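You operate a simulated robot arm through the tools that you are given. There is no shell and no other tool.

Carry out the task below with a simulated robot arm. There is one attempt and no reset: what you move stays moved.

TASK
Wake the tall frame, run the beam up to the white knob and park it again.
Fine: black main switch on, narrow door shut, On, Up till the beam halts, Return; press Off at the end.

Only the result counts: the job must be done as asked and must still hold three seconds after the hand-in. Knocking over, shifting, dropping, spilling or breaking anything else fails it.

THE ROBOT
A 7-joint arm with a two-finger parallel gripper, fixed in place. Base frame: the origin is on the floor under the middle of its stand, x ahead of it, y to its left, z up. Units: m, rad, N and s.
It reaches about 1.247 m from its shoulder. Its first joint turns from -2.304 to 2.304 rad. Payload 3.91 kg.
The TCP is the grasp point between the finger pads, 0.03 m short of the fingertips. In the tool frame z runs along the fingers and y along their closing line. Largest opening 0.11 m; finger width 0.02, thickness 0.01; the body of the gripper, 0.048 by 0.112 m, starts 0.055 m behind the TCP.
Orientation is that of the tool frame in the base frame, as [roll, pitch, yaw] about the fixed x, y, z axes, in that order (R = Rz(yaw) Ry(pitch) Rx(roll)). With the fingers straight down and closing along the base's y, the tool's x points along the base's -x, its y along +y and its z along -z.

THE INTERFACE
- The arm moves only by the tool arm_command. Its argument "steps" is a list of rows, each a list of 3 entries, a list of its own where there are three numbers: the shift along the tool's x, y, z in m, then the turn, a rotation vector about the tool's x, y, z in rad, then the opening, from 0 (shut) to 1 (fully open). In form: [[[x, y, z], [wx, wy, wz], grip], ...]. A call has 1 to 20 rows; each row shifts and turns the commanded pose from where the row before left it, along the tool's axes as they then stand. Each row takes 0.2 s and may step no farther than 0.05 m and 0.15 rad from the row before; otherwise, or with a gripper value out of range, the whole call is refused. A pose out of reach is approached as far as the arm can. The call stops where the force on the tool passes 40 N (or 10 N more than at its start, if that is more) or the arm is blocked; 0.2 s more then pass. The fingers move at their own pace (about 0.108 m/s each) and stop on an object; they squeeze with about 42 N. The grip force told is the motor's: it shows also when the fingers shut on nothing. Time passes only in rows, and 0.2 s behind the last, so rows that do not move let the fingers close. It gives the time, the measured TCP pose, the force on the tool (base axes), the opening and the grip force at its end, in the units of the frame above (readings bear some noise), with the torque about the TCP (base axes, N m) and any sound that the robot's microphone picked up, and new pictures: "pictures" is both (left out), scene, wrist or none.
- Cameras (640 x 400 px; columns grow to the right, rows downward): "scene" is fixed at [0.0487, -0.4997, 1.3716]; the picture's right is [0.61, -0.79, 0.00], its down [-0.07, -0.05, -1.00] and it looks along [0.79, 0.61, -0.09] (base axes); focal length 215 px, centre (320, 200). "wrist" rides on the gripper at [0.072, 0.017, -0.103] in the tool frame; the picture's right is [-0.23, 0.97, 0.00], its down [-0.76, -0.18, -0.62] and it looks along [-0.61, -0.14, 0.78] (tool axes); focal length 222 px, centre (320, 200). There is no depth. A picture from a camera that has moved, and an enlarged one, comes with that camera's place and axes in the base frame and with its lens.
- zoom(camera, box): a new picture of the part [left, top, right, bottom] of that camera's present view, enlarged. The clock stands still meanwhile.
- close_job(): hands the job in; it is judged then, once.

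Places have to be worked out from the pictures, the camera data and where the tool is seen. Open the gripper and draw the arm clear of the work before you hand the job in, unless the task says otherwise.

The tools are called as name(argument=value, ...) on one line, values as JSON. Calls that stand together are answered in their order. arm_command: Moves the arm, as the interface text tells. Its arguments: {"type":"object","properties":{"steps":{"type":"array"},"pictures":{"type":"string","enum":["both","scene","wrist","none"]}},"required":["steps"]} The other tools are called the same way: zoom (camera, box) takes an enlarged picture of a part of a camera's view; close_job () hands the job in.

At the start:

```text
time_s: 0.0
tcp_pos: [0.497, 0.1091, 1.625]
tool_rot: [3.14, 0.001, 3.139]
force: [0.0, -0.3, -0.2]
torque: [0.03, 0.0, -0.01]
gripper_width: 0.1101
gripper_force: 0.0
```

scene: 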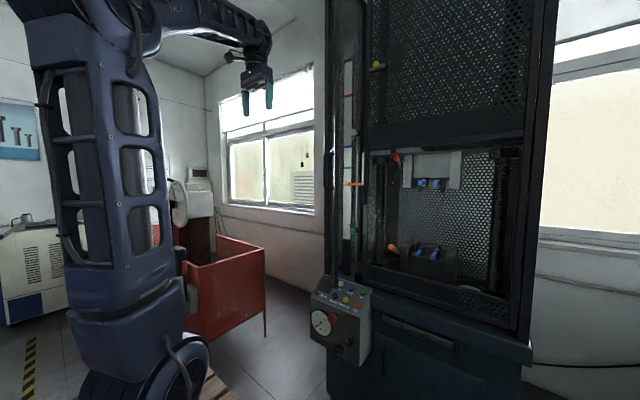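
wrist: 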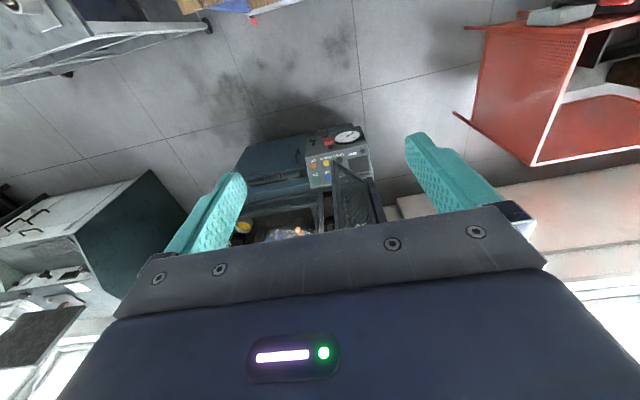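

I start by looking closely at the tall frame (a press/tester) and its control box before moving anything.

zoom(camera="scene", box=[290, 260, 410, 380])

zoom(camera="scene", box=[310, 30, 470, 270])

zoom(camera="wrist", box=[220, 110, 420, 250])

zoom(camera="scene", box=[350, 120, 560, 330])

```text
3.33 times, centred on (350, 320) of scene
camera zoom: at [0.0487, -0.4997, 1.3716], right [0.61, -0.79, 0.0], down [-0.07, -0.05, -1.0], along [0.79, 0.61, -0.09], focal length 718 px, centre (220, -200)
```

zoom: 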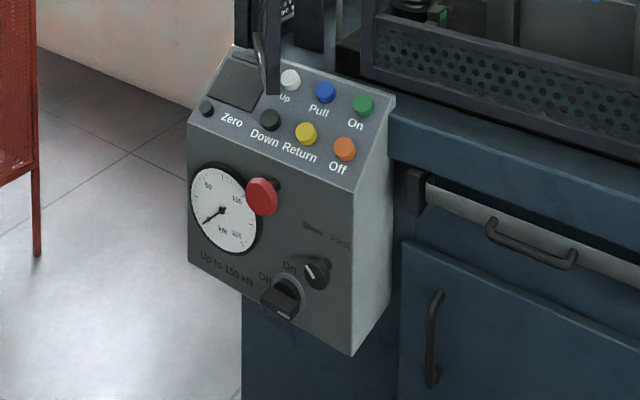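

```text
1.67 times, centred on (390, 150) of scene
camera zoom: at [0.0487, -0.4997, 1.3716], right [0.61, -0.79, 0.0], down [-0.07, -0.05, -1.0], along [0.79, 0.61, -0.09], focal length 359 px, centre (203, 283)
```

zoom: 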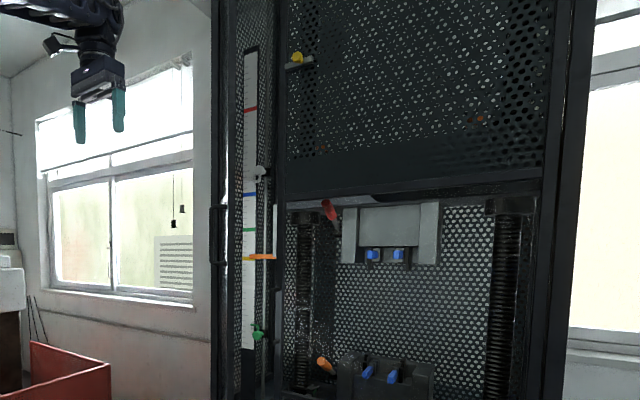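

```text
2.86 times, centred on (320, 180) of wrist
camera zoom: at [0.4253, 0.1266, 1.7283], right [0.23, 0.97, 0.0], down [0.76, -0.18, 0.62], along [0.61, -0.14, -0.78], focal length 635 px, centre (320, 257)
```

zoom: 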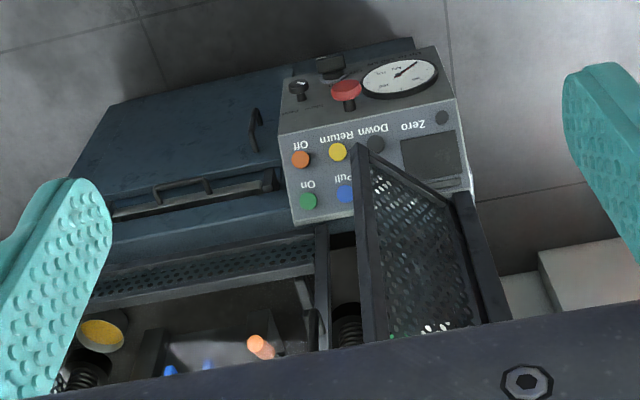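

```text
1.90 times, centred on (455, 225) of scene
camera zoom: at [0.0487, -0.4997, 1.3716], right [0.61, -0.79, 0.0], down [-0.07, -0.05, -1.0], along [0.79, 0.61, -0.09], focal length 410 px, centre (63, 152)
```

zoom: 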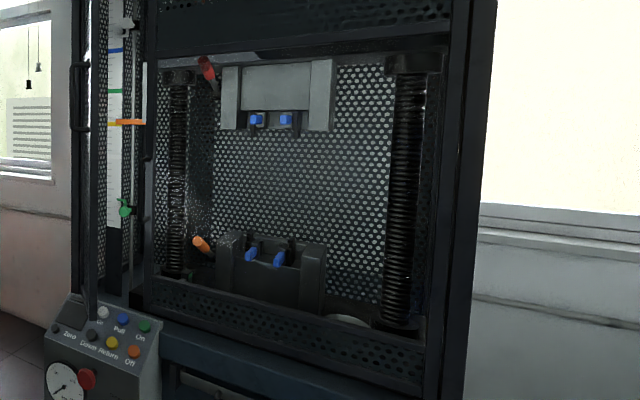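

The press control box is at about x≈0.95–1.01 with On≈(1.01,−0.03,0.81), Off≈(0.956,−0.03,0.767), Return≈(0.955,0.037,0.77), Up≈(1.01,0.10,0.81). The narrow mesh door seems to hang open above the panel; I'll tilt the tool to look at it with the wrist camera.

arm_command(steps=[[[0, 0, 0], [0, -0.14, 0], 1], [[0, 0, 0], [0, -0.14, 0], 1], [[0, 0, 0], [0, -0.14, 0], 1], [[0, 0, 0], [0, -0.14, 0], 1]], pictures="both")

```text
time_s: 1.0
tcp_pos: [0.4989, 0.1088, 1.6234]
tool_rot: [3.141, 0.561, -3.142]
force: [0.4, 0.7, 0.0]
torque: [-0.01, 0.03, 0.02]
gripper_width: 0.1101
gripper_force: 0.1
camera wrist: at [0.3825, 0.1265, 1.6733], right [0.19, 0.97, 0.12], down [0.31, -0.18, 0.93], along [0.93, -0.14, -0.34], focal length 222 px, centre (320, 200)
```

scene: 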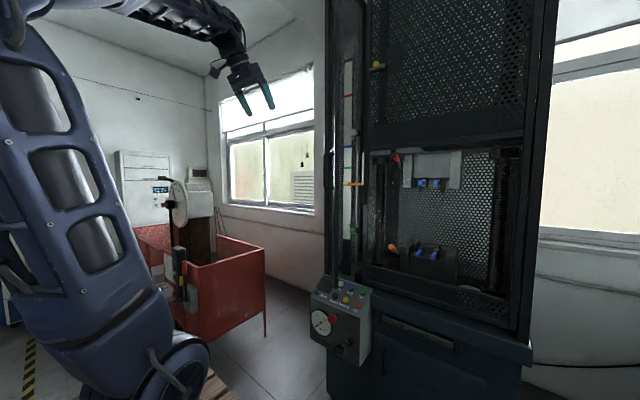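
wrist: 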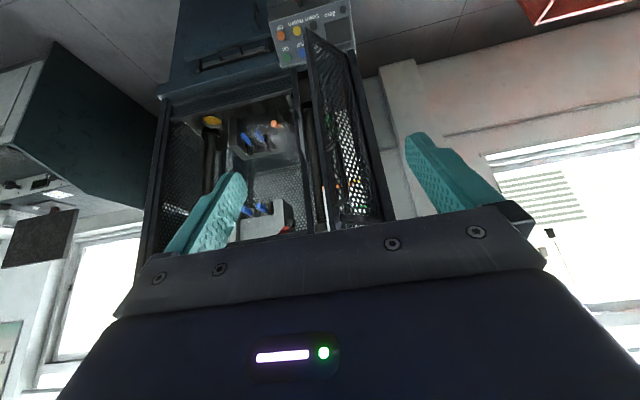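

zoom(camera="wrist", box=[220, 0, 420, 230])

zoom(camera="scene", box=[310, 0, 400, 100])

zoom(camera="scene", box=[310, 100, 400, 200])

zoom(camera="scene", box=[310, 200, 400, 300])

```text
1.74 times, centred on (320, 115) of wrist
camera zoom: at [0.3825, 0.1265, 1.6733], right [0.19, 0.97, 0.12], down [0.31, -0.18, 0.93], along [0.93, -0.14, -0.34], focal length 386 px, centre (320, 348)
```

zoom: 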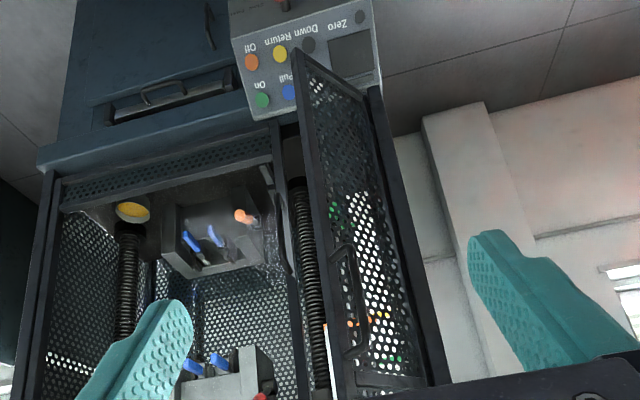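

```text
4.00 times, centred on (355, 50) of scene
camera zoom: at [0.0487, -0.4997, 1.3716], right [0.61, -0.79, 0.0], down [-0.07, -0.05, -1.0], along [0.79, 0.61, -0.09], focal length 862 px, centre (180, 800)
```

zoom: 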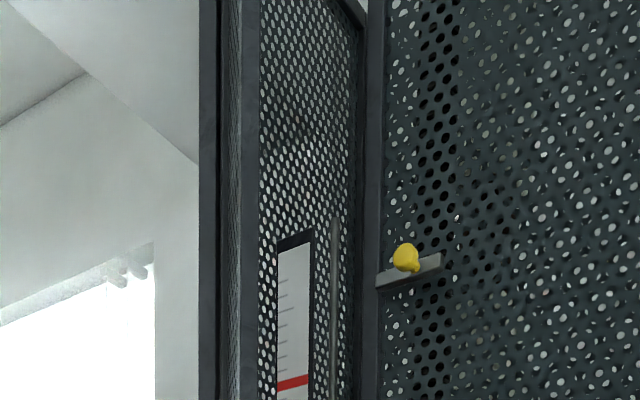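

```text
4.00 times, centred on (355, 150) of scene
camera zoom: at [0.0487, -0.4997, 1.3716], right [0.61, -0.79, 0.0], down [-0.07, -0.05, -1.0], along [0.79, 0.61, -0.09], focal length 862 px, centre (180, 400)
```

zoom: 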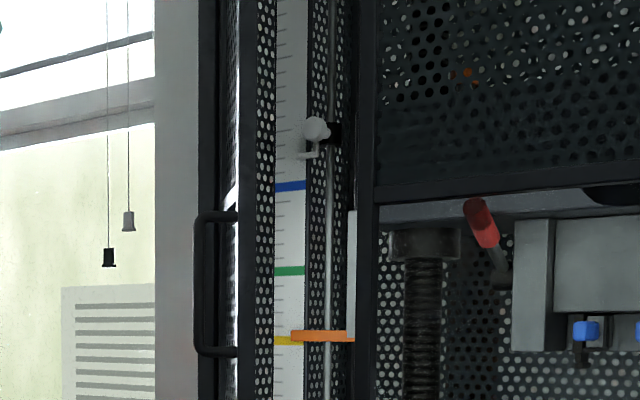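

```text
4.00 times, centred on (355, 250) of scene
camera zoom: at [0.0487, -0.4997, 1.3716], right [0.61, -0.79, 0.0], down [-0.07, -0.05, -1.0], along [0.79, 0.61, -0.09], focal length 862 px, centre (180, 0)
```

zoom: 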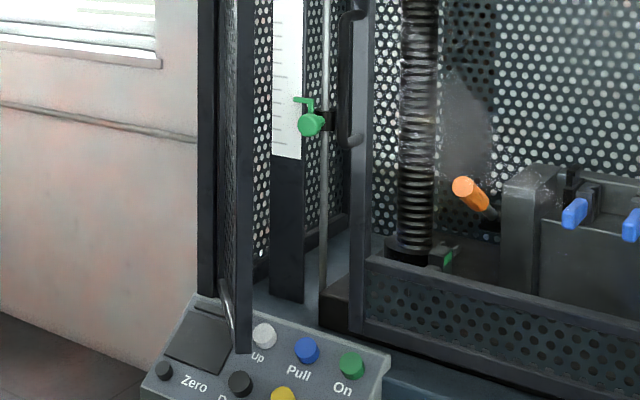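

The narrow door hangs on the left post (hinge ≈(1.06,0.235)), its free edge at ≈(0.93,0.08), and the main switch is around (0.90,0.04,0.54). I lower the tool in free space to see the control box closely before acting.

arm_command(steps=[[[0.0213, -0.0031, 0.0398], [0, 0, 0], 1], [[0.0213, -0.0031, 0.0398], [0, 0, 0], 1], [[0.0213, -0.0031, 0.0398], [0, 0, 0], 1], [[0.0213, -0.0031, 0.0398], [0, 0, 0], 1], [[0.0213, -0.0031, 0.0398], [0, 0, 0], 1], [[0.0213, -0.0031, 0.0398], [0, 0, 0], 1], [[0.0213, -0.0031, 0.0398], [0, 0, 0], 1], [[0.0213, -0.0031, 0.0398], [0, 0, 0], 1]], pictures="both")

```text
time_s: 2.8
tcp_pos: [0.5219, 0.083, 1.2648]
tool_rot: [-3.141, 0.56, -3.141]
force: [-0.2, 0.5, -0.2]
torque: [-0.02, 0.01, -0.03]
gripper_width: 0.1101
gripper_force: 0.1
camera wrist: at [0.4058, 0.1011, 1.3141], right [0.19, 0.97, 0.12], down [0.31, -0.18, 0.93], along [0.93, -0.14, -0.34], focal length 222 px, centre (320, 200)
```

scene: 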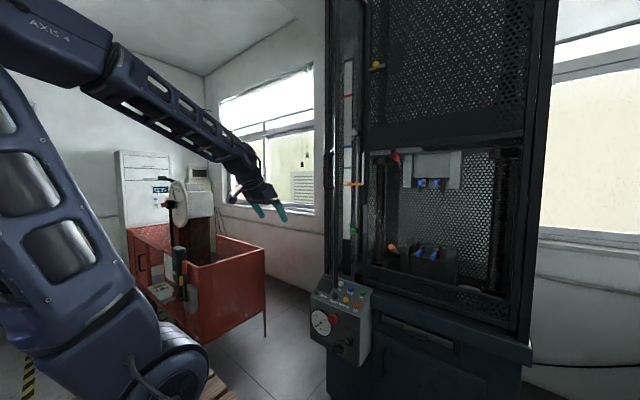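
wrist: 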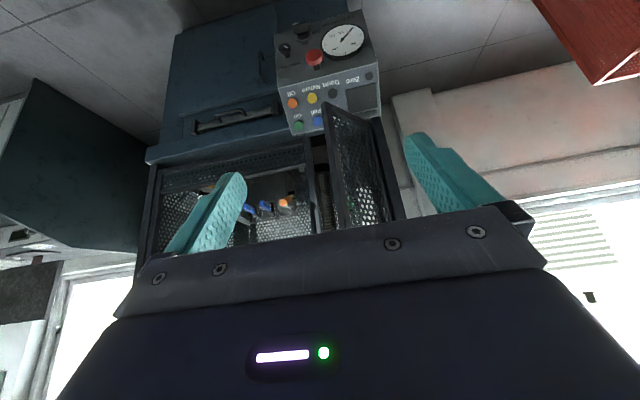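

The arm moves cleanly; continue lowering towards z≈0.9 to see the front of the control box.

arm_command(steps=[[[0.0213, -0.0031, 0.0398], [0, 0, 0], 1], [[0.0213, -0.0031, 0.0398], [0, 0, 0], 1], [[0.0213, -0.0031, 0.0398], [0, 0, 0], 1], [[0.0213, -0.0031, 0.0398], [0, 0, 0], 1], [[0.0213, -0.0031, 0.0398], [0, 0, 0], 1], [[0.0213, -0.0031, 0.0398], [0, 0, 0], 1], [[0.0213, -0.0031, 0.0398], [0, 0, 0], 1], [[0.0213, -0.0031, 0.0398], [0, 0, 0], 1], [[0.0213, 0, 0.0398], [0, 0, 0], 1]], pictures="both")

zoom(camera="wrist", box=[220, 0, 420, 200])

```text
time_s: 5.0
tcp_pos: [0.4705, 0.2767, 0.8774]
tool_rot: [3.14, 0.559, -2.663]
force: [1.7, 0.0, 0.2]
torque: [0.06, 0.06, 0.02]
gripper_width: 0.11
gripper_force: 0.0
out of reach, approached as far as the arm can: row 5, 6, 7, 8
stopped in row 9: the arm was blocked; the commanded pose is now the measured one
camera wrist: at [0.36, 0.2384, 0.9276], right [-0.28, 0.95, 0.12], down [0.36, -0.01, 0.93], along [0.89, 0.3, -0.34], focal length 222 px, centre (320, 200)
```

scene: 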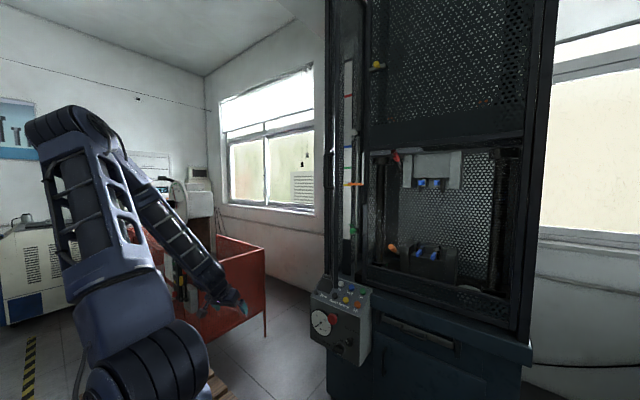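
wrist: 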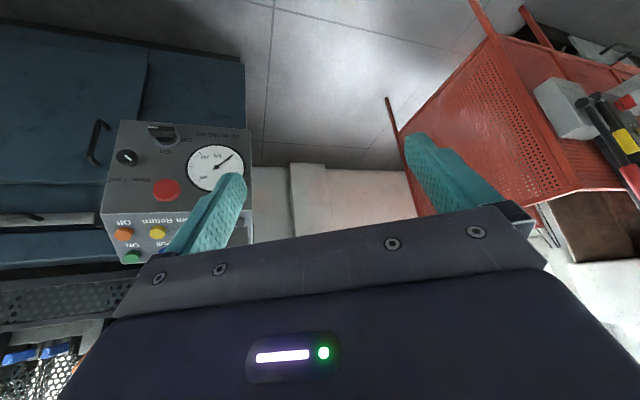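

```text
2.00 times, centred on (320, 100) of wrist
camera zoom: at [0.36, 0.2384, 0.9276], right [-0.28, 0.95, 0.12], down [0.36, -0.01, 0.93], along [0.89, 0.3, -0.34], focal length 444 px, centre (320, 400)
```

zoom: 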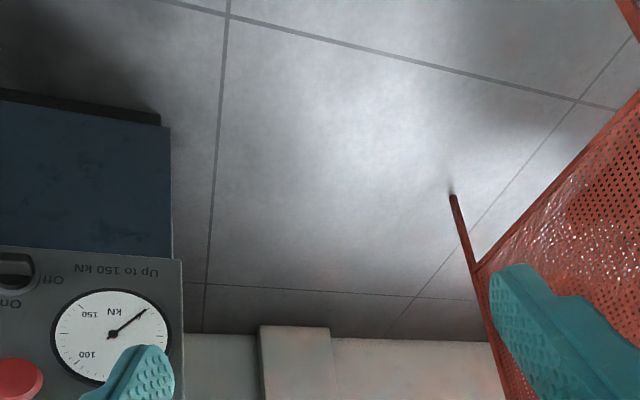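

The arm hit a joint limit that close in and ended at (0.47,0.28,0.88) turned; nothing was touched. From here the control box is visible, so I zoom in on it.

zoom(camera="wrist", box=[90, 110, 260, 270])

zoom(camera="wrist", box=[95, 115, 195, 195])

zoom(camera="scene", box=[310, 300, 380, 370])

```text
2.50 times, centred on (175, 190) of wrist
camera zoom: at [0.36, 0.2384, 0.9276], right [-0.28, 0.95, 0.12], down [0.36, -0.01, 0.93], along [0.89, 0.3, -0.34], focal length 555 px, centre (682, 225)
```

zoom: 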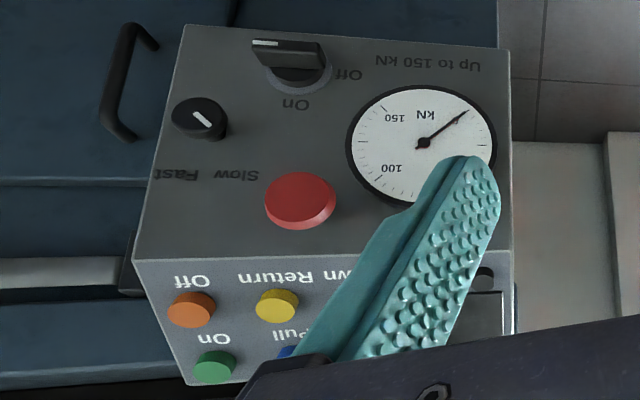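

```text
5.00 times, centred on (145, 155) of wrist
camera zoom: at [0.36, 0.2384, 0.9276], right [-0.28, 0.95, 0.12], down [0.36, -0.01, 0.93], along [0.89, 0.3, -0.34], focal length 1111 px, centre (1195, 425)
```

zoom: 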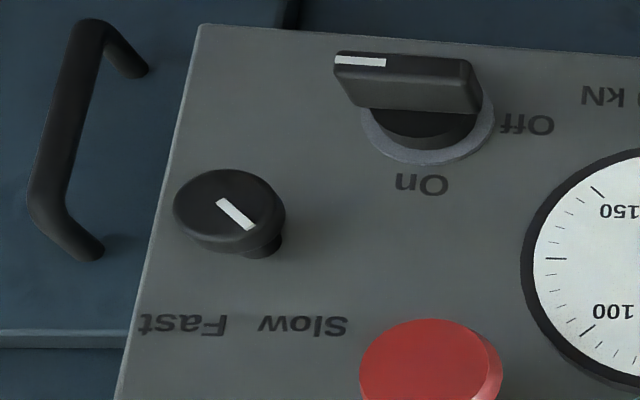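

```text
5.71 times, centred on (345, 335) of scene
camera zoom: at [0.0487, -0.4997, 1.3716], right [0.61, -0.79, 0.0], down [-0.07, -0.05, -1.0], along [0.79, 0.61, -0.09], focal length 1231 px, centre (177, -571)
```

zoom: 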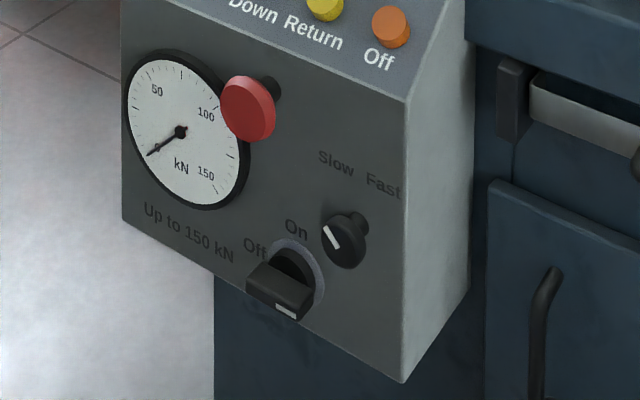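

The black main switch is a horizontal bar (Off label to its left, On above), so it needs a quarter turn to vertical. I first back out of the cramped pose, straighten the yaw and move forward to (0.65,0.05,1.05).

arm_command(steps=[[[-0.0249, -0.027, -0.0237], [0, 0, 0], 1], [[-0.0249, -0.027, -0.0237], [0, 0, 0], 1], [[-0.0249, -0.027, -0.0237], [0, 0, 0], 1], [[0, 0, 0], [0.0636, 0, 0.1018], 1], [[0, 0, 0], [0.0636, 0, 0.1018], 1], [[0, 0, 0], [0.0636, 0, 0.1018], 1], [[0, 0, 0], [0.0636, 0, 0.1018], 1], [[-0.0278, -0.0334, 0.0009], [0, 0, 0], 1], [[-0.0278, -0.0334, 0.0009], [0, 0, 0], 1], [[-0.0278, -0.0334, 0.0009], [0, 0, 0], 1], [[-0.0278, -0.0334, 0.0009], [0, 0, 0], 1], [[-0.0278, -0.0334, 0.0009], [0, 0, 0], 1]], pictures="both")

```text
time_s: 7.6
tcp_pos: [0.6511, 0.0485, 1.0493]
tool_rot: [3.142, 0.559, -3.142]
force: [0.7, -0.5, 0.3]
torque: [-0.01, 0.02, 0.0]
gripper_width: 0.11
gripper_force: 0.1
camera wrist: at [0.5338, 0.0666, 1.0973], right [0.19, 0.97, 0.12], down [0.32, -0.18, 0.93], along [0.93, -0.14, -0.34], focal length 222 px, centre (320, 200)
```

scene: 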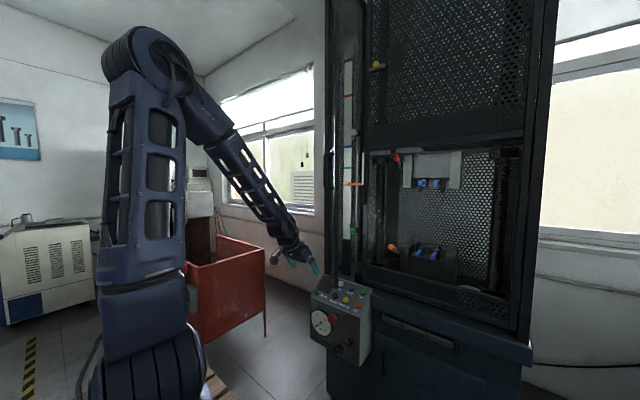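
wrist: 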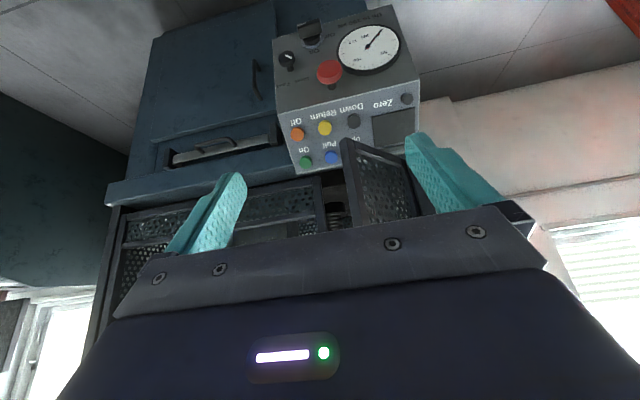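

Now well placed; zoom to refine positions of switch, buttons and door edge.

zoom(camera="wrist", box=[260, 0, 440, 120])

zoom(camera="wrist", box=[270, 90, 430, 220])

```text
3.33 times, centred on (350, 60) of wrist
camera zoom: at [0.5338, 0.0666, 1.0973], right [0.19, 0.97, 0.12], down [0.32, -0.18, 0.93], along [0.93, -0.14, -0.34], focal length 740 px, centre (220, 667)
```

zoom: 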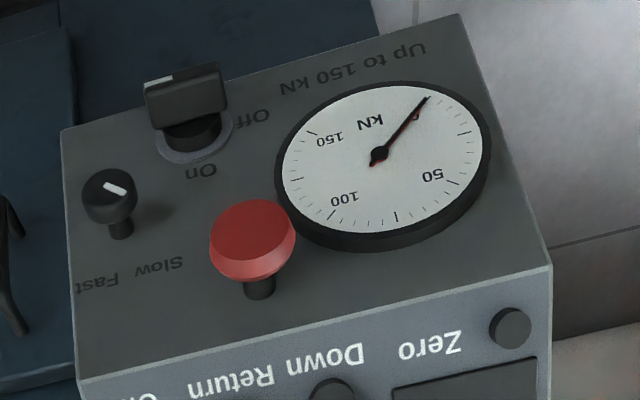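

```text
3.08 times, centred on (350, 155) of wrist
camera zoom: at [0.5338, 0.0666, 1.0973], right [0.19, 0.97, 0.12], down [0.32, -0.18, 0.93], along [0.93, -0.14, -0.34], focal length 684 px, centre (228, 338)
```

zoom: 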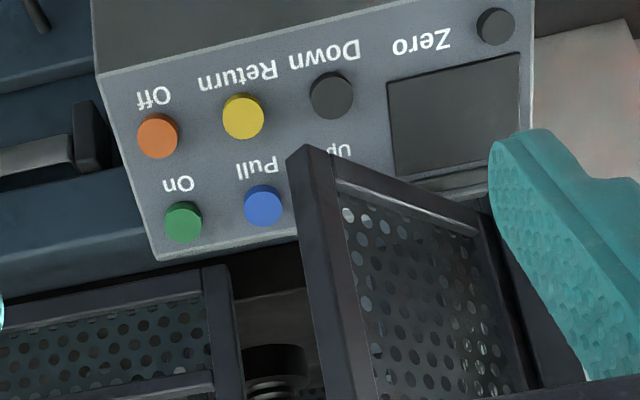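

zoom(camera="wrist", box=[280, 5, 360, 75])

zoom(camera="scene", box=[330, 320, 375, 365])

```text
5.71 times, centred on (320, 40) of wrist
camera zoom: at [0.5338, 0.0666, 1.0973], right [0.19, 0.97, 0.12], down [0.32, -0.18, 0.93], along [0.93, -0.14, -0.34], focal length 1269 px, centre (320, 1114)
```

zoom: 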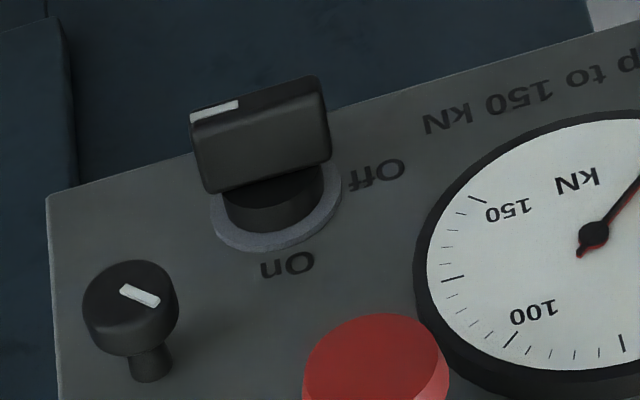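

```text
8.89 times, centred on (352, 342) of scene
camera zoom: at [0.0487, -0.4997, 1.3716], right [0.61, -0.79, 0.0], down [-0.07, -0.05, -1.0], along [0.79, 0.61, -0.09], focal length 1914 px, centre (31, -1067)
```

zoom: 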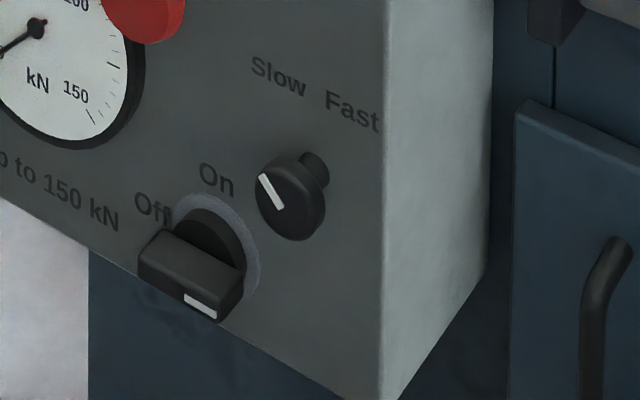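

The bar's front centre is at ≈(0.881,0.044,0.534), the face behind it at x≈0.916. I'll bring the tool down in front of the box (x≈0.72, well clear) while turning it to point horizontally at the switch.

arm_command(steps=[[[0.0093, -0.001, 0.0413], [0, 0, 0], 0.6], [[0.0093, -0.001, 0.0413], [0, 0, 0], 0.6], [[0.0093, -0.001, 0.0413], [0, 0, 0], 0.6], [[0.0093, -0.001, 0.0413], [0, 0, 0], 0.6], [[0.0093, -0.001, 0.0413], [0, 0, 0], 0.6], [[0.0199, 0, 0.0318], [0, -0.1265, 0], 0.6], [[0.0237, 0, 0.029], [0, -0.1265, 0], 0.6], [[0.0272, 0, 0.0258], [0, -0.1265, 0], 0.6], [[0.0302, 0, 0.0222], [0, -0.1265, 0], 0.6]], pictures="both")

```text
time_s: 9.6
tcp_pos: [0.7203, 0.0439, 0.6981]
tool_rot: [3.139, 1.065, 3.14]
force: [0.0, -1.1, 0.3]
torque: [-0.01, -0.01, 0.04]
gripper_width: 0.0658
gripper_force: 0.1
out of reach, approached as far as the arm can: row 2
camera wrist: at [0.595, 0.0611, 0.6863], right [0.11, 0.97, 0.2], down [-0.18, -0.18, 0.97], along [0.98, -0.14, 0.15], focal length 222 px, centre (320, 200)
```

scene: 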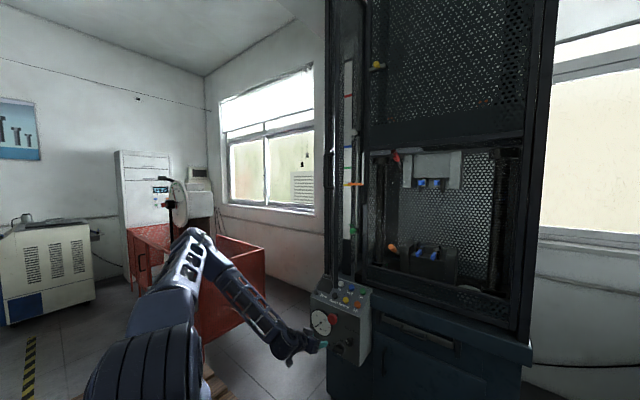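
wrist: 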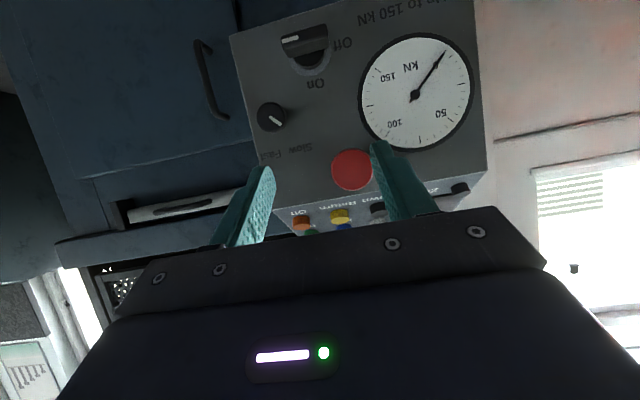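

Good; nothing touched. Continue to horizontal and to the height of the switch (z≈0.535).

arm_command(steps=[[[0.0359, 0, 0.0198], [0, -0.1265, 0], 0.6], [[0.0381, 0, 0.0152], [0, -0.1265, 0], 0.6], [[0.0397, 0, 0.0103], [0, -0.1265, 0], 0.6], [[0.0407, 0, 0.0052], [0, -0.1265, 0], 0.6]], pictures="both")

```text
time_s: 10.6
tcp_pos: [0.7676, 0.0615, 0.6757]
tool_rot: [2.62, 1.569, 2.617]
force: [-0.1, 1.0, 0.0]
torque: [0.01, 0.03, -0.03]
gripper_width: 0.0659
gripper_force: 0.1
out of reach, approached as far as the arm can: row 2, 3, 4
camera wrist: at [0.6648, 0.0783, 0.6046], right [0.0, 0.97, 0.23], down [-0.62, -0.18, 0.76], along [0.78, -0.14, 0.61], focal length 222 px, centre (320, 200)
```

scene: 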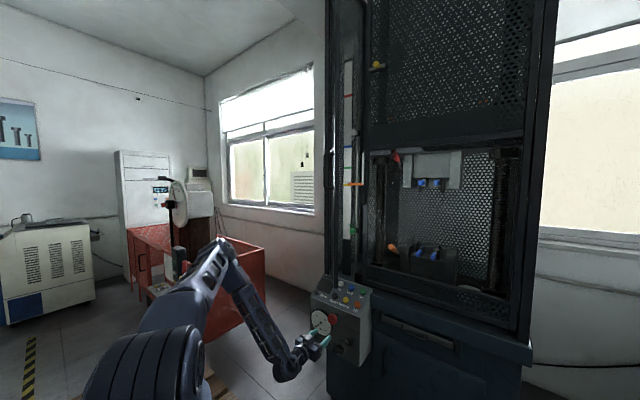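
wrist: 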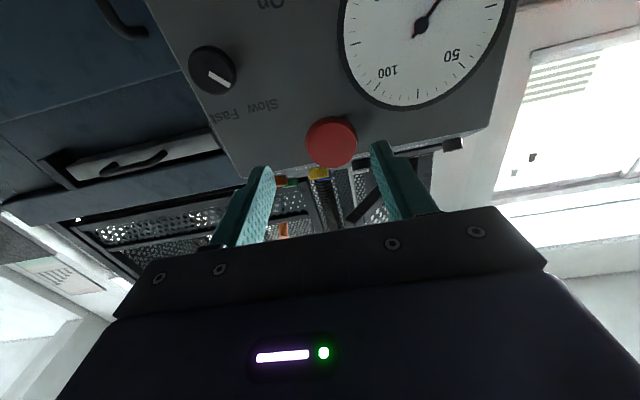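

Horizontal that close to the base is just out of reach (the arm stopped at x≈0.77, z≈0.68 instead). A pose further forward should ease the wrist, so I command (0.80,0.044,0.60), still ≥0.05 m clear of the knobs.

arm_command(steps=[[[-0.0325, 0, 0.04], [0, 0, 0], 0.6], [[-0.0325, 0, 0.04], [0, 0, 0], 0.6]], pictures="both")

```text
refused: row 1 steps farther than a row can; nothing moved
```

The step was slightly too long; I split it into three rows.

arm_command(steps=[[[-0.0217, 0, 0.0267], [0, 0, 0], 0.6], [[-0.0217, 0, 0.0267], [0, 0, 0], 0.6], [[-0.0216, 0, 0.0266], [0, 0, 0], 0.6]], pictures="both")

```text
time_s: 11.4
tcp_pos: [0.8481, 0.0601, 0.7409]
tool_rot: [-1.303, 1.57, -1.305]
force: [0.0, 0.2, 0.1]
torque: [0.0, 0.0, 0.01]
gripper_width: 0.0661
gripper_force: 0.1
camera wrist: at [0.7445, 0.0784, 0.6693], right [0.0, 0.97, 0.23], down [-0.62, -0.18, 0.76], along [0.78, -0.14, 0.61], focal length 222 px, centre (320, 200)
```

scene: 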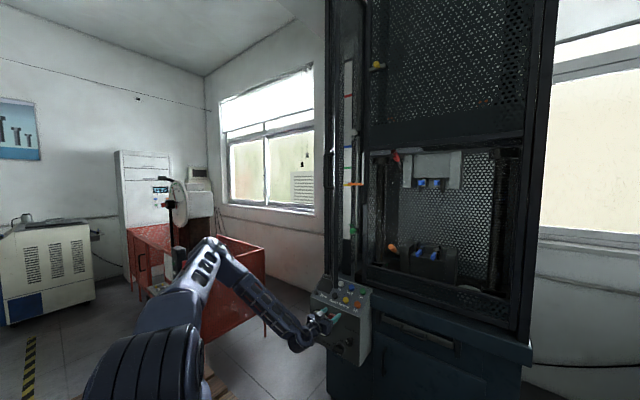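
wrist: 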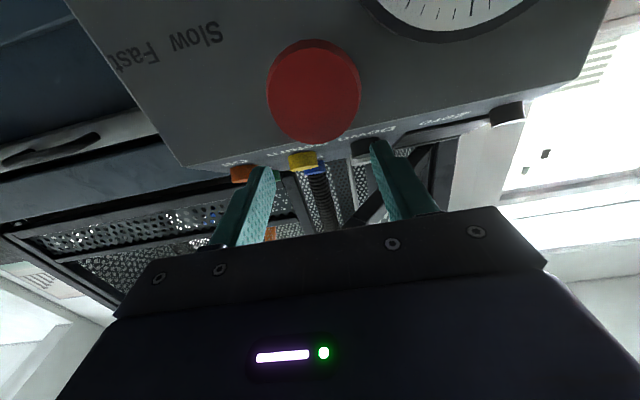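

The shift applied from the reached pose, so the fingers are now just above the red mushroom (no contact, force ~0). I back straight out first, then lower in front of it to test how low the horizontal pose can go.

arm_command(steps=[[[0, 0, -0.03], [0, 0, 0], 0.6], [[0, 0, -0.03], [0, 0, 0], 0.6], [[0.035, 0, 0], [0, 0, 0], 0.6], [[0.035, 0, 0], [0, 0, 0], 0.6], [[0.035, -0.005, 0.005], [0, 0, 0], 0.6]], pictures="wrist")

```text
time_s: 12.6
tcp_pos: [0.7997, 0.0584, 0.6686]
tool_rot: [2.637, 1.57, 2.635]
force: [-0.3, -0.5, 0.4]
torque: [0.01, 0.01, -0.04]
gripper_width: 0.0658
gripper_force: 0.0
out of reach, approached as far as the arm can: row 5
camera wrist: at [0.6958, 0.0756, 0.5964], right [0.0, 0.97, 0.23], down [-0.62, -0.18, 0.76], along [0.78, -0.14, 0.61], focal length 222 px, centre (320, 200)
```

wrist: 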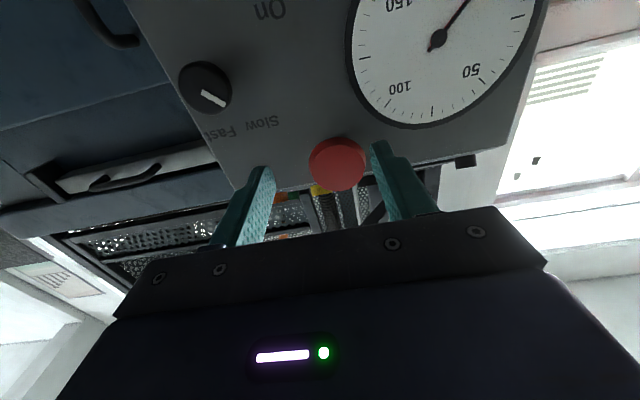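

Fully horizontal can't go below z≈0.67 here, so I'll work with a tilted tool (about 57°). I tilt back and lower a little, staying well in front of the box, to look at the switch closely.

arm_command(steps=[[[0.0122, 0, -0.015], [0, 0.1425, 0], 0.6], [[0.0142, 0, -0.0131], [0, 0.1425, 0], 0.6], [[0.0159, 0, -0.011], [0, 0.1425, 0], 0.6], [[0.0173, 0, -0.0086], [0, 0.1425, 0], 0.6]], pictures="both")

zoom(camera="wrist", box=[220, 20, 420, 160])

```text
time_s: 13.6
tcp_pos: [0.7418, 0.0582, 0.6188]
tool_rot: [3.141, 1.0, 3.138]
force: [-0.8, 0.0, 0.8]
torque: [-0.02, 0.03, 0.02]
gripper_width: 0.0657
gripper_force: 0.1
camera wrist: at [0.6144, 0.0759, 0.6147], right [0.12, 0.97, 0.19], down [-0.11, -0.18, 0.98], along [0.99, -0.14, 0.09], focal length 222 px, centre (320, 200)
```

scene: 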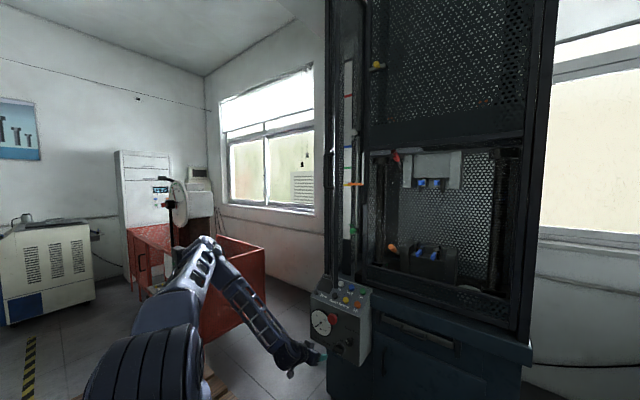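
wrist: 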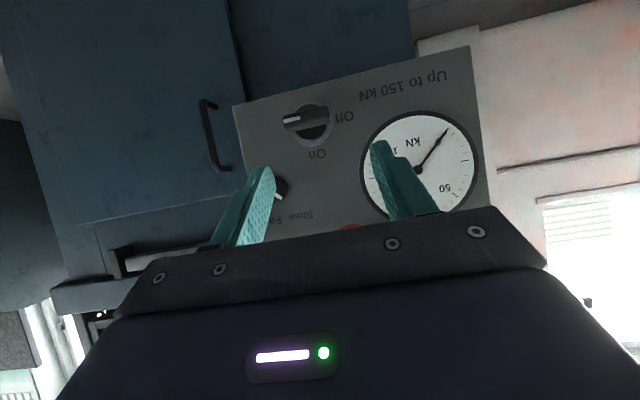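

```text
2.86 times, centred on (320, 90) of wrist
camera zoom: at [0.6144, 0.0759, 0.6147], right [0.12, 0.97, 0.19], down [-0.11, -0.18, 0.98], along [0.99, -0.14, 0.09], focal length 635 px, centre (320, 514)
```

zoom: 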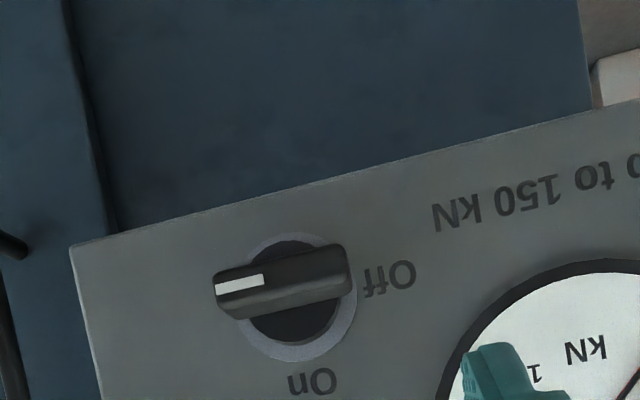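

The bar's axis is at about y=0.042, z=0.540; Slow/Fast knob spans y≤0.002, z≥0.594. I close the fingers and bring the closed tip just above the right half of the bar (TCP ≈(0.873,0.022,0.582)) without touching.

arm_command(steps=[[[0.0053, -0.018, 0.026], [0, 0, 0], 0], [[0.0053, -0.018, 0.026], [0, 0, 0], 0], [[0, 0, 0], [0, 0, 0], 0], [[-0.01256, 0, 0.01957], [0, 0, 0], 0], [[-0.01256, 0, 0.01957], [0, 0, 0], 0], [[-0.01256, 0, 0.01957], [0, 0, 0], 0]], pictures="both")

zoom(camera="wrist", box=[240, 0, 440, 220])

zoom(camera="scene", box=[300, 300, 380, 380])

```text
time_s: 15.0
tcp_pos: [0.8442, 0.0294, 0.5926]
tool_rot: [3.14, 1.0, 3.139]
force: [-0.3, -0.2, 0.5]
torque: [0.0, -0.01, 0.03]
gripper_width: 0.0
gripper_force: 37.2
out of reach, approached as far as the arm can: row 5, 6
camera wrist: at [0.7186, 0.0465, 0.5869], right [0.12, 0.97, 0.19], down [-0.11, -0.18, 0.98], along [0.99, -0.14, 0.09], focal length 222 px, centre (320, 200)
```

scene: 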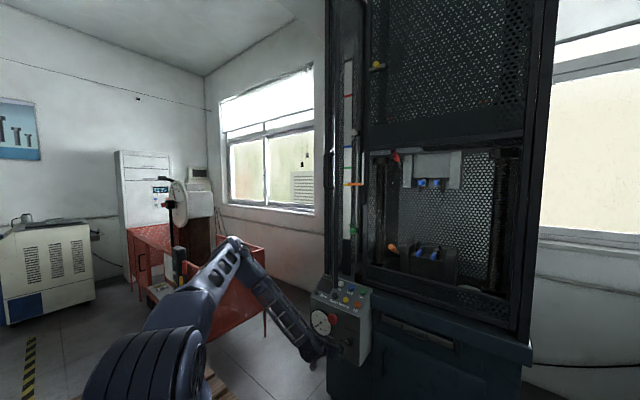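
wrist: 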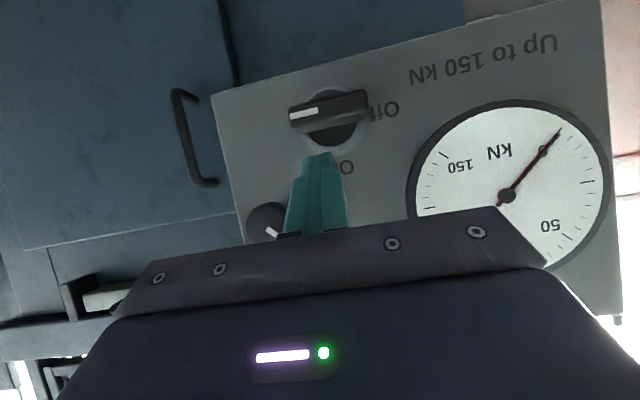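

```text
1.82 times, centred on (340, 110) of wrist
camera zoom: at [0.7186, 0.0465, 0.5869], right [0.12, 0.97, 0.19], down [-0.11, -0.18, 0.98], along [0.99, -0.14, 0.09], focal length 404 px, centre (284, 364)
```

zoom: 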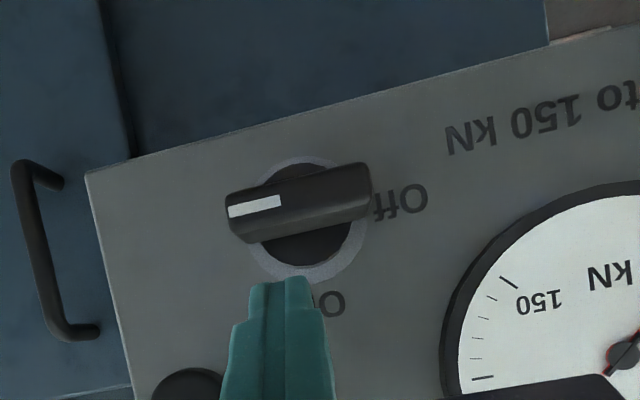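

```text
5.00 times, centred on (340, 340) of scene
camera zoom: at [0.0487, -0.4997, 1.3716], right [0.61, -0.79, 0.0], down [-0.07, -0.05, -1.0], along [0.79, 0.61, -0.09], focal length 1077 px, centre (220, -500)
```

zoom: 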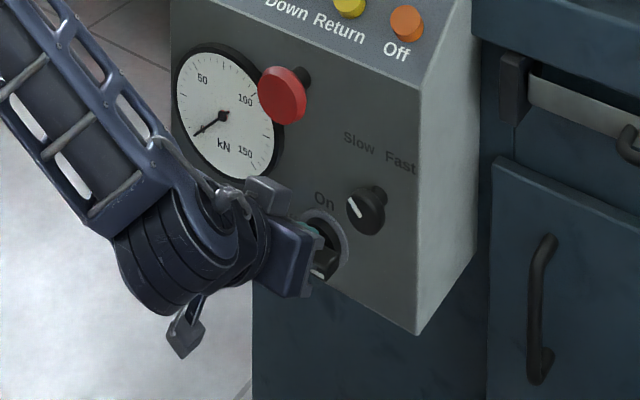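

The tilt-1.0 pose is limiting the reach at x≈0.844; fingertip is about 1 cm short of the bar and nothing is touched. I reduce the tilt to ~0.65 rad (steeper), which should free the wrist.

arm_command(steps=[[[0, 0, -0.005], [0, 0.117, 0], 0], [[0, 0, -0.005], [0, 0.117, 0], 0], [[0, 0, 0], [0, 0.117, 0], 0]], pictures="wrist")

```text
time_s: 15.8
tcp_pos: [0.8357, 0.0299, 0.5975]
tool_rot: [3.14, 0.648, 3.137]
force: [-0.1, 0.8, 0.9]
torque: [0.0, -0.01, -0.01]
gripper_width: 0.0
gripper_force: 37.5
camera wrist: at [0.716, 0.0468, 0.6366], right [0.18, 0.97, 0.14], down [0.23, -0.18, 0.96], along [0.96, -0.14, -0.26], focal length 222 px, centre (320, 200)
```

wrist: 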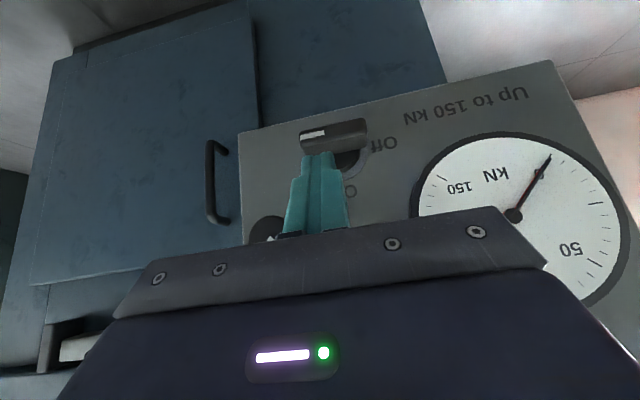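

Now closed tip is at tilt 0.65 with no contact. I move it over the right half of the bar: TCP to (0.878,0.016,0.588), tip's lowest corner ~1 cm above the bar.

arm_command(steps=[[[-0.014, -0.007, 0.0166], [0, 0, 0], 0], [[-0.014, -0.007, 0.0166], [0, 0, 0], 0]], pictures="both")

zoom(camera="wrist", box=[240, 50, 440, 220])

zoom(camera="scene", box=[310, 310, 370, 370])

```text
time_s: 16.4
tcp_pos: [0.8757, 0.02, 0.5926]
tool_rot: [3.141, 0.649, 3.141]
force: [0.2, 0.6, -0.1]
torque: [-0.01, -0.02, 0.03]
gripper_width: 0.0
gripper_force: 37.3
out of reach, approached as far as the arm can: row 2
camera wrist: at [0.7548, 0.0372, 0.6314], right [0.18, 0.97, 0.14], down [0.23, -0.18, 0.96], along [0.96, -0.14, -0.26], focal length 222 px, centre (320, 200)
```

scene: 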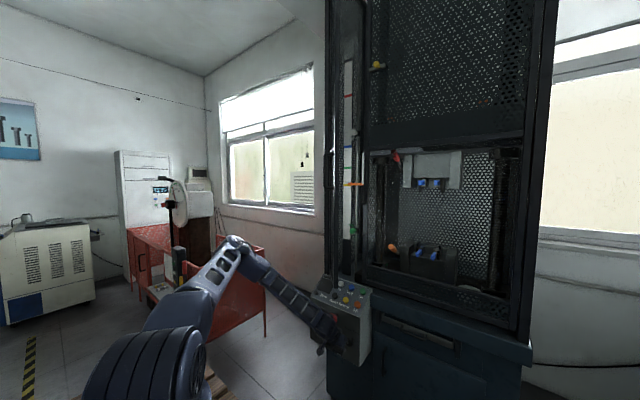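
wrist: 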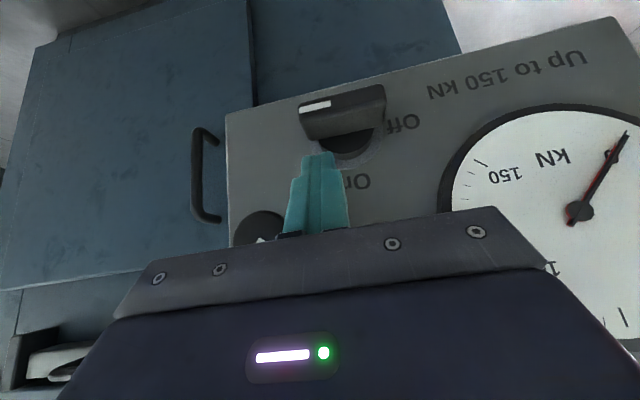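

```text
2.35 times, centred on (340, 135) of wrist
camera zoom: at [0.7548, 0.0372, 0.6314], right [0.18, 0.97, 0.14], down [0.23, -0.18, 0.96], along [0.96, -0.14, -0.26], focal length 523 px, centre (273, 353)
```

zoom: 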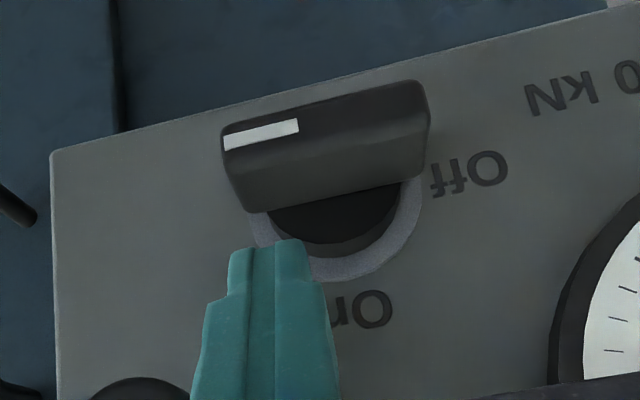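

```text
6.67 times, centred on (340, 340) of scene
camera zoom: at [0.0487, -0.4997, 1.3716], right [0.61, -0.79, 0.0], down [-0.07, -0.05, -1.0], along [0.79, 0.61, -0.09], focal length 1436 px, centre (187, -733)
```

zoom: 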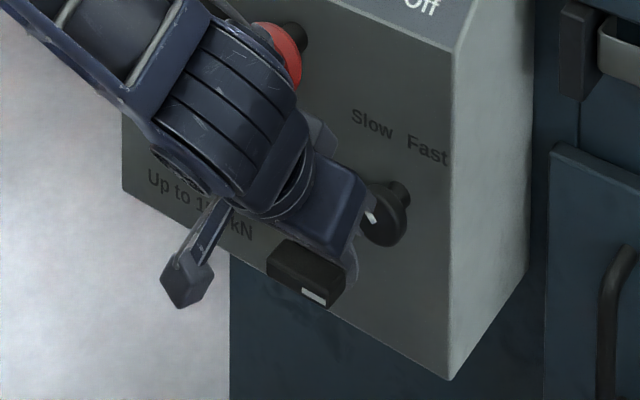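

The arm is again at its limit (likely the shoulder lean), 4 mm short; no contact yet. I try a steeper tilt (0.45), which raises the wrist and should let the tip go lower over the bar's right end.

arm_command(steps=[[[0, 0, 0], [0, 0.1, 0], 0], [[0, 0, 0], [0, 0.1, 0], 0], [[-0.001, -0.004, 0.0135], [0, 0, 0], 0]], pictures="both")

zoom(camera="wrist", box=[240, 50, 440, 220])

```text
time_s: 17.2
tcp_pos: [0.8713, 0.0263, 0.5901]
tool_rot: [-3.141, 0.449, 3.141]
force: [0.9, -0.3, -0.7]
torque: [-0.03, 0.01, 0.02]
gripper_width: 0.0
gripper_force: 37.7
out of reach, approached as far as the arm can: row 2, 3
camera wrist: at [0.7621, 0.0435, 0.6539], right [0.21, 0.97, 0.1], down [0.41, -0.18, 0.89], along [0.89, -0.14, -0.44], focal length 222 px, centre (320, 200)
```

scene: 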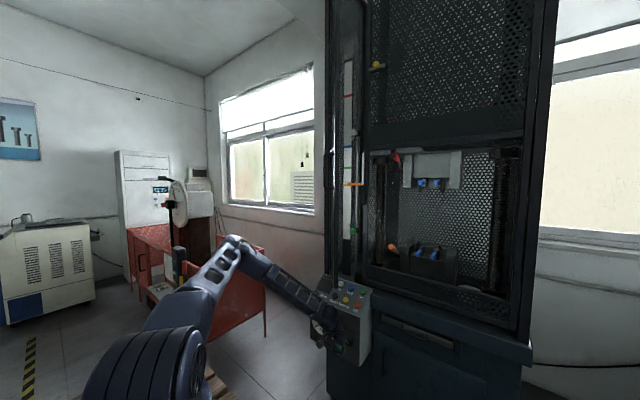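
wrist: 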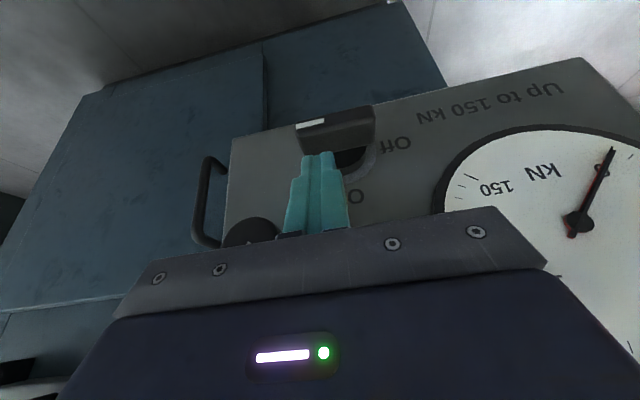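

```text
2.35 times, centred on (340, 135) of wrist
camera zoom: at [0.7621, 0.0435, 0.6539], right [0.21, 0.97, 0.1], down [0.41, -0.18, 0.89], along [0.89, -0.14, -0.44], focal length 523 px, centre (273, 353)
```

zoom: 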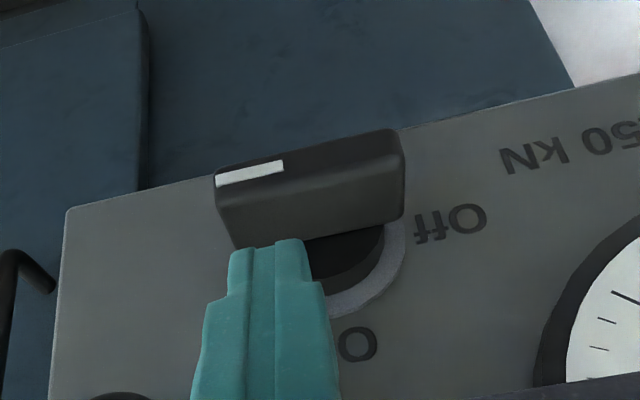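

The pictures show the elbow has swung out to the left, which limits the reach. If I lean the tool over to the left (rotate about base x by −0.7 rad), the wrist comes nearer the elbow and the gripper also stays clear of the red mushroom. I back off 2 cm and do that.

arm_command(steps=[[[0.0137, 0, -0.0177], [0, 0, 0], 0], [[0, 0, 0], [0.1261, 0, -0.0608], 0], [[0, 0, 0], [0.1261, 0, -0.0608], 0], [[0, 0, 0], [0.1261, 0, -0.0608], 0], [[0, 0, 0], [0.1261, 0, -0.0608], 0], [[0, 0, 0], [0.1261, 0, -0.0608], 0]], pictures="both")

```text
time_s: 18.6
tcp_pos: [0.8472, 0.0197, 0.6067]
tool_rot: [-2.479, 0.356, -2.868]
force: [0.1, -1.0, 0.2]
torque: [0.05, -0.04, 0.0]
gripper_width: 0.0
gripper_force: 37.7
out of reach, approached as far as the arm can: row 6
camera wrist: at [0.7371, 0.0699, 0.6487], right [0.2, 0.85, -0.48], down [0.42, 0.37, 0.83], along [0.89, -0.37, -0.29], focal length 222 px, centre (320, 200)
```

scene: 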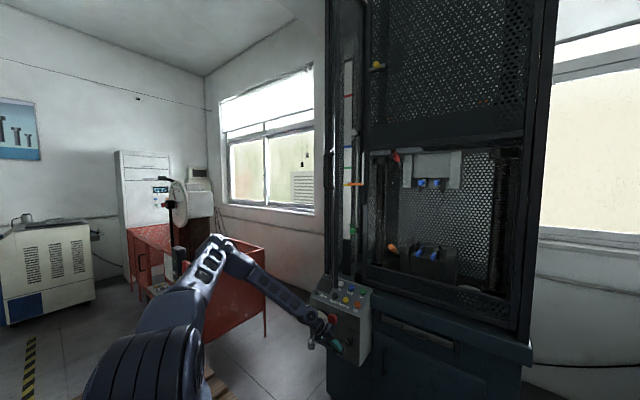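
wrist: 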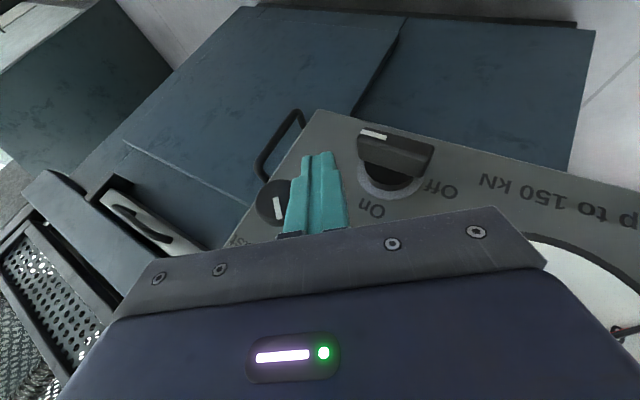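

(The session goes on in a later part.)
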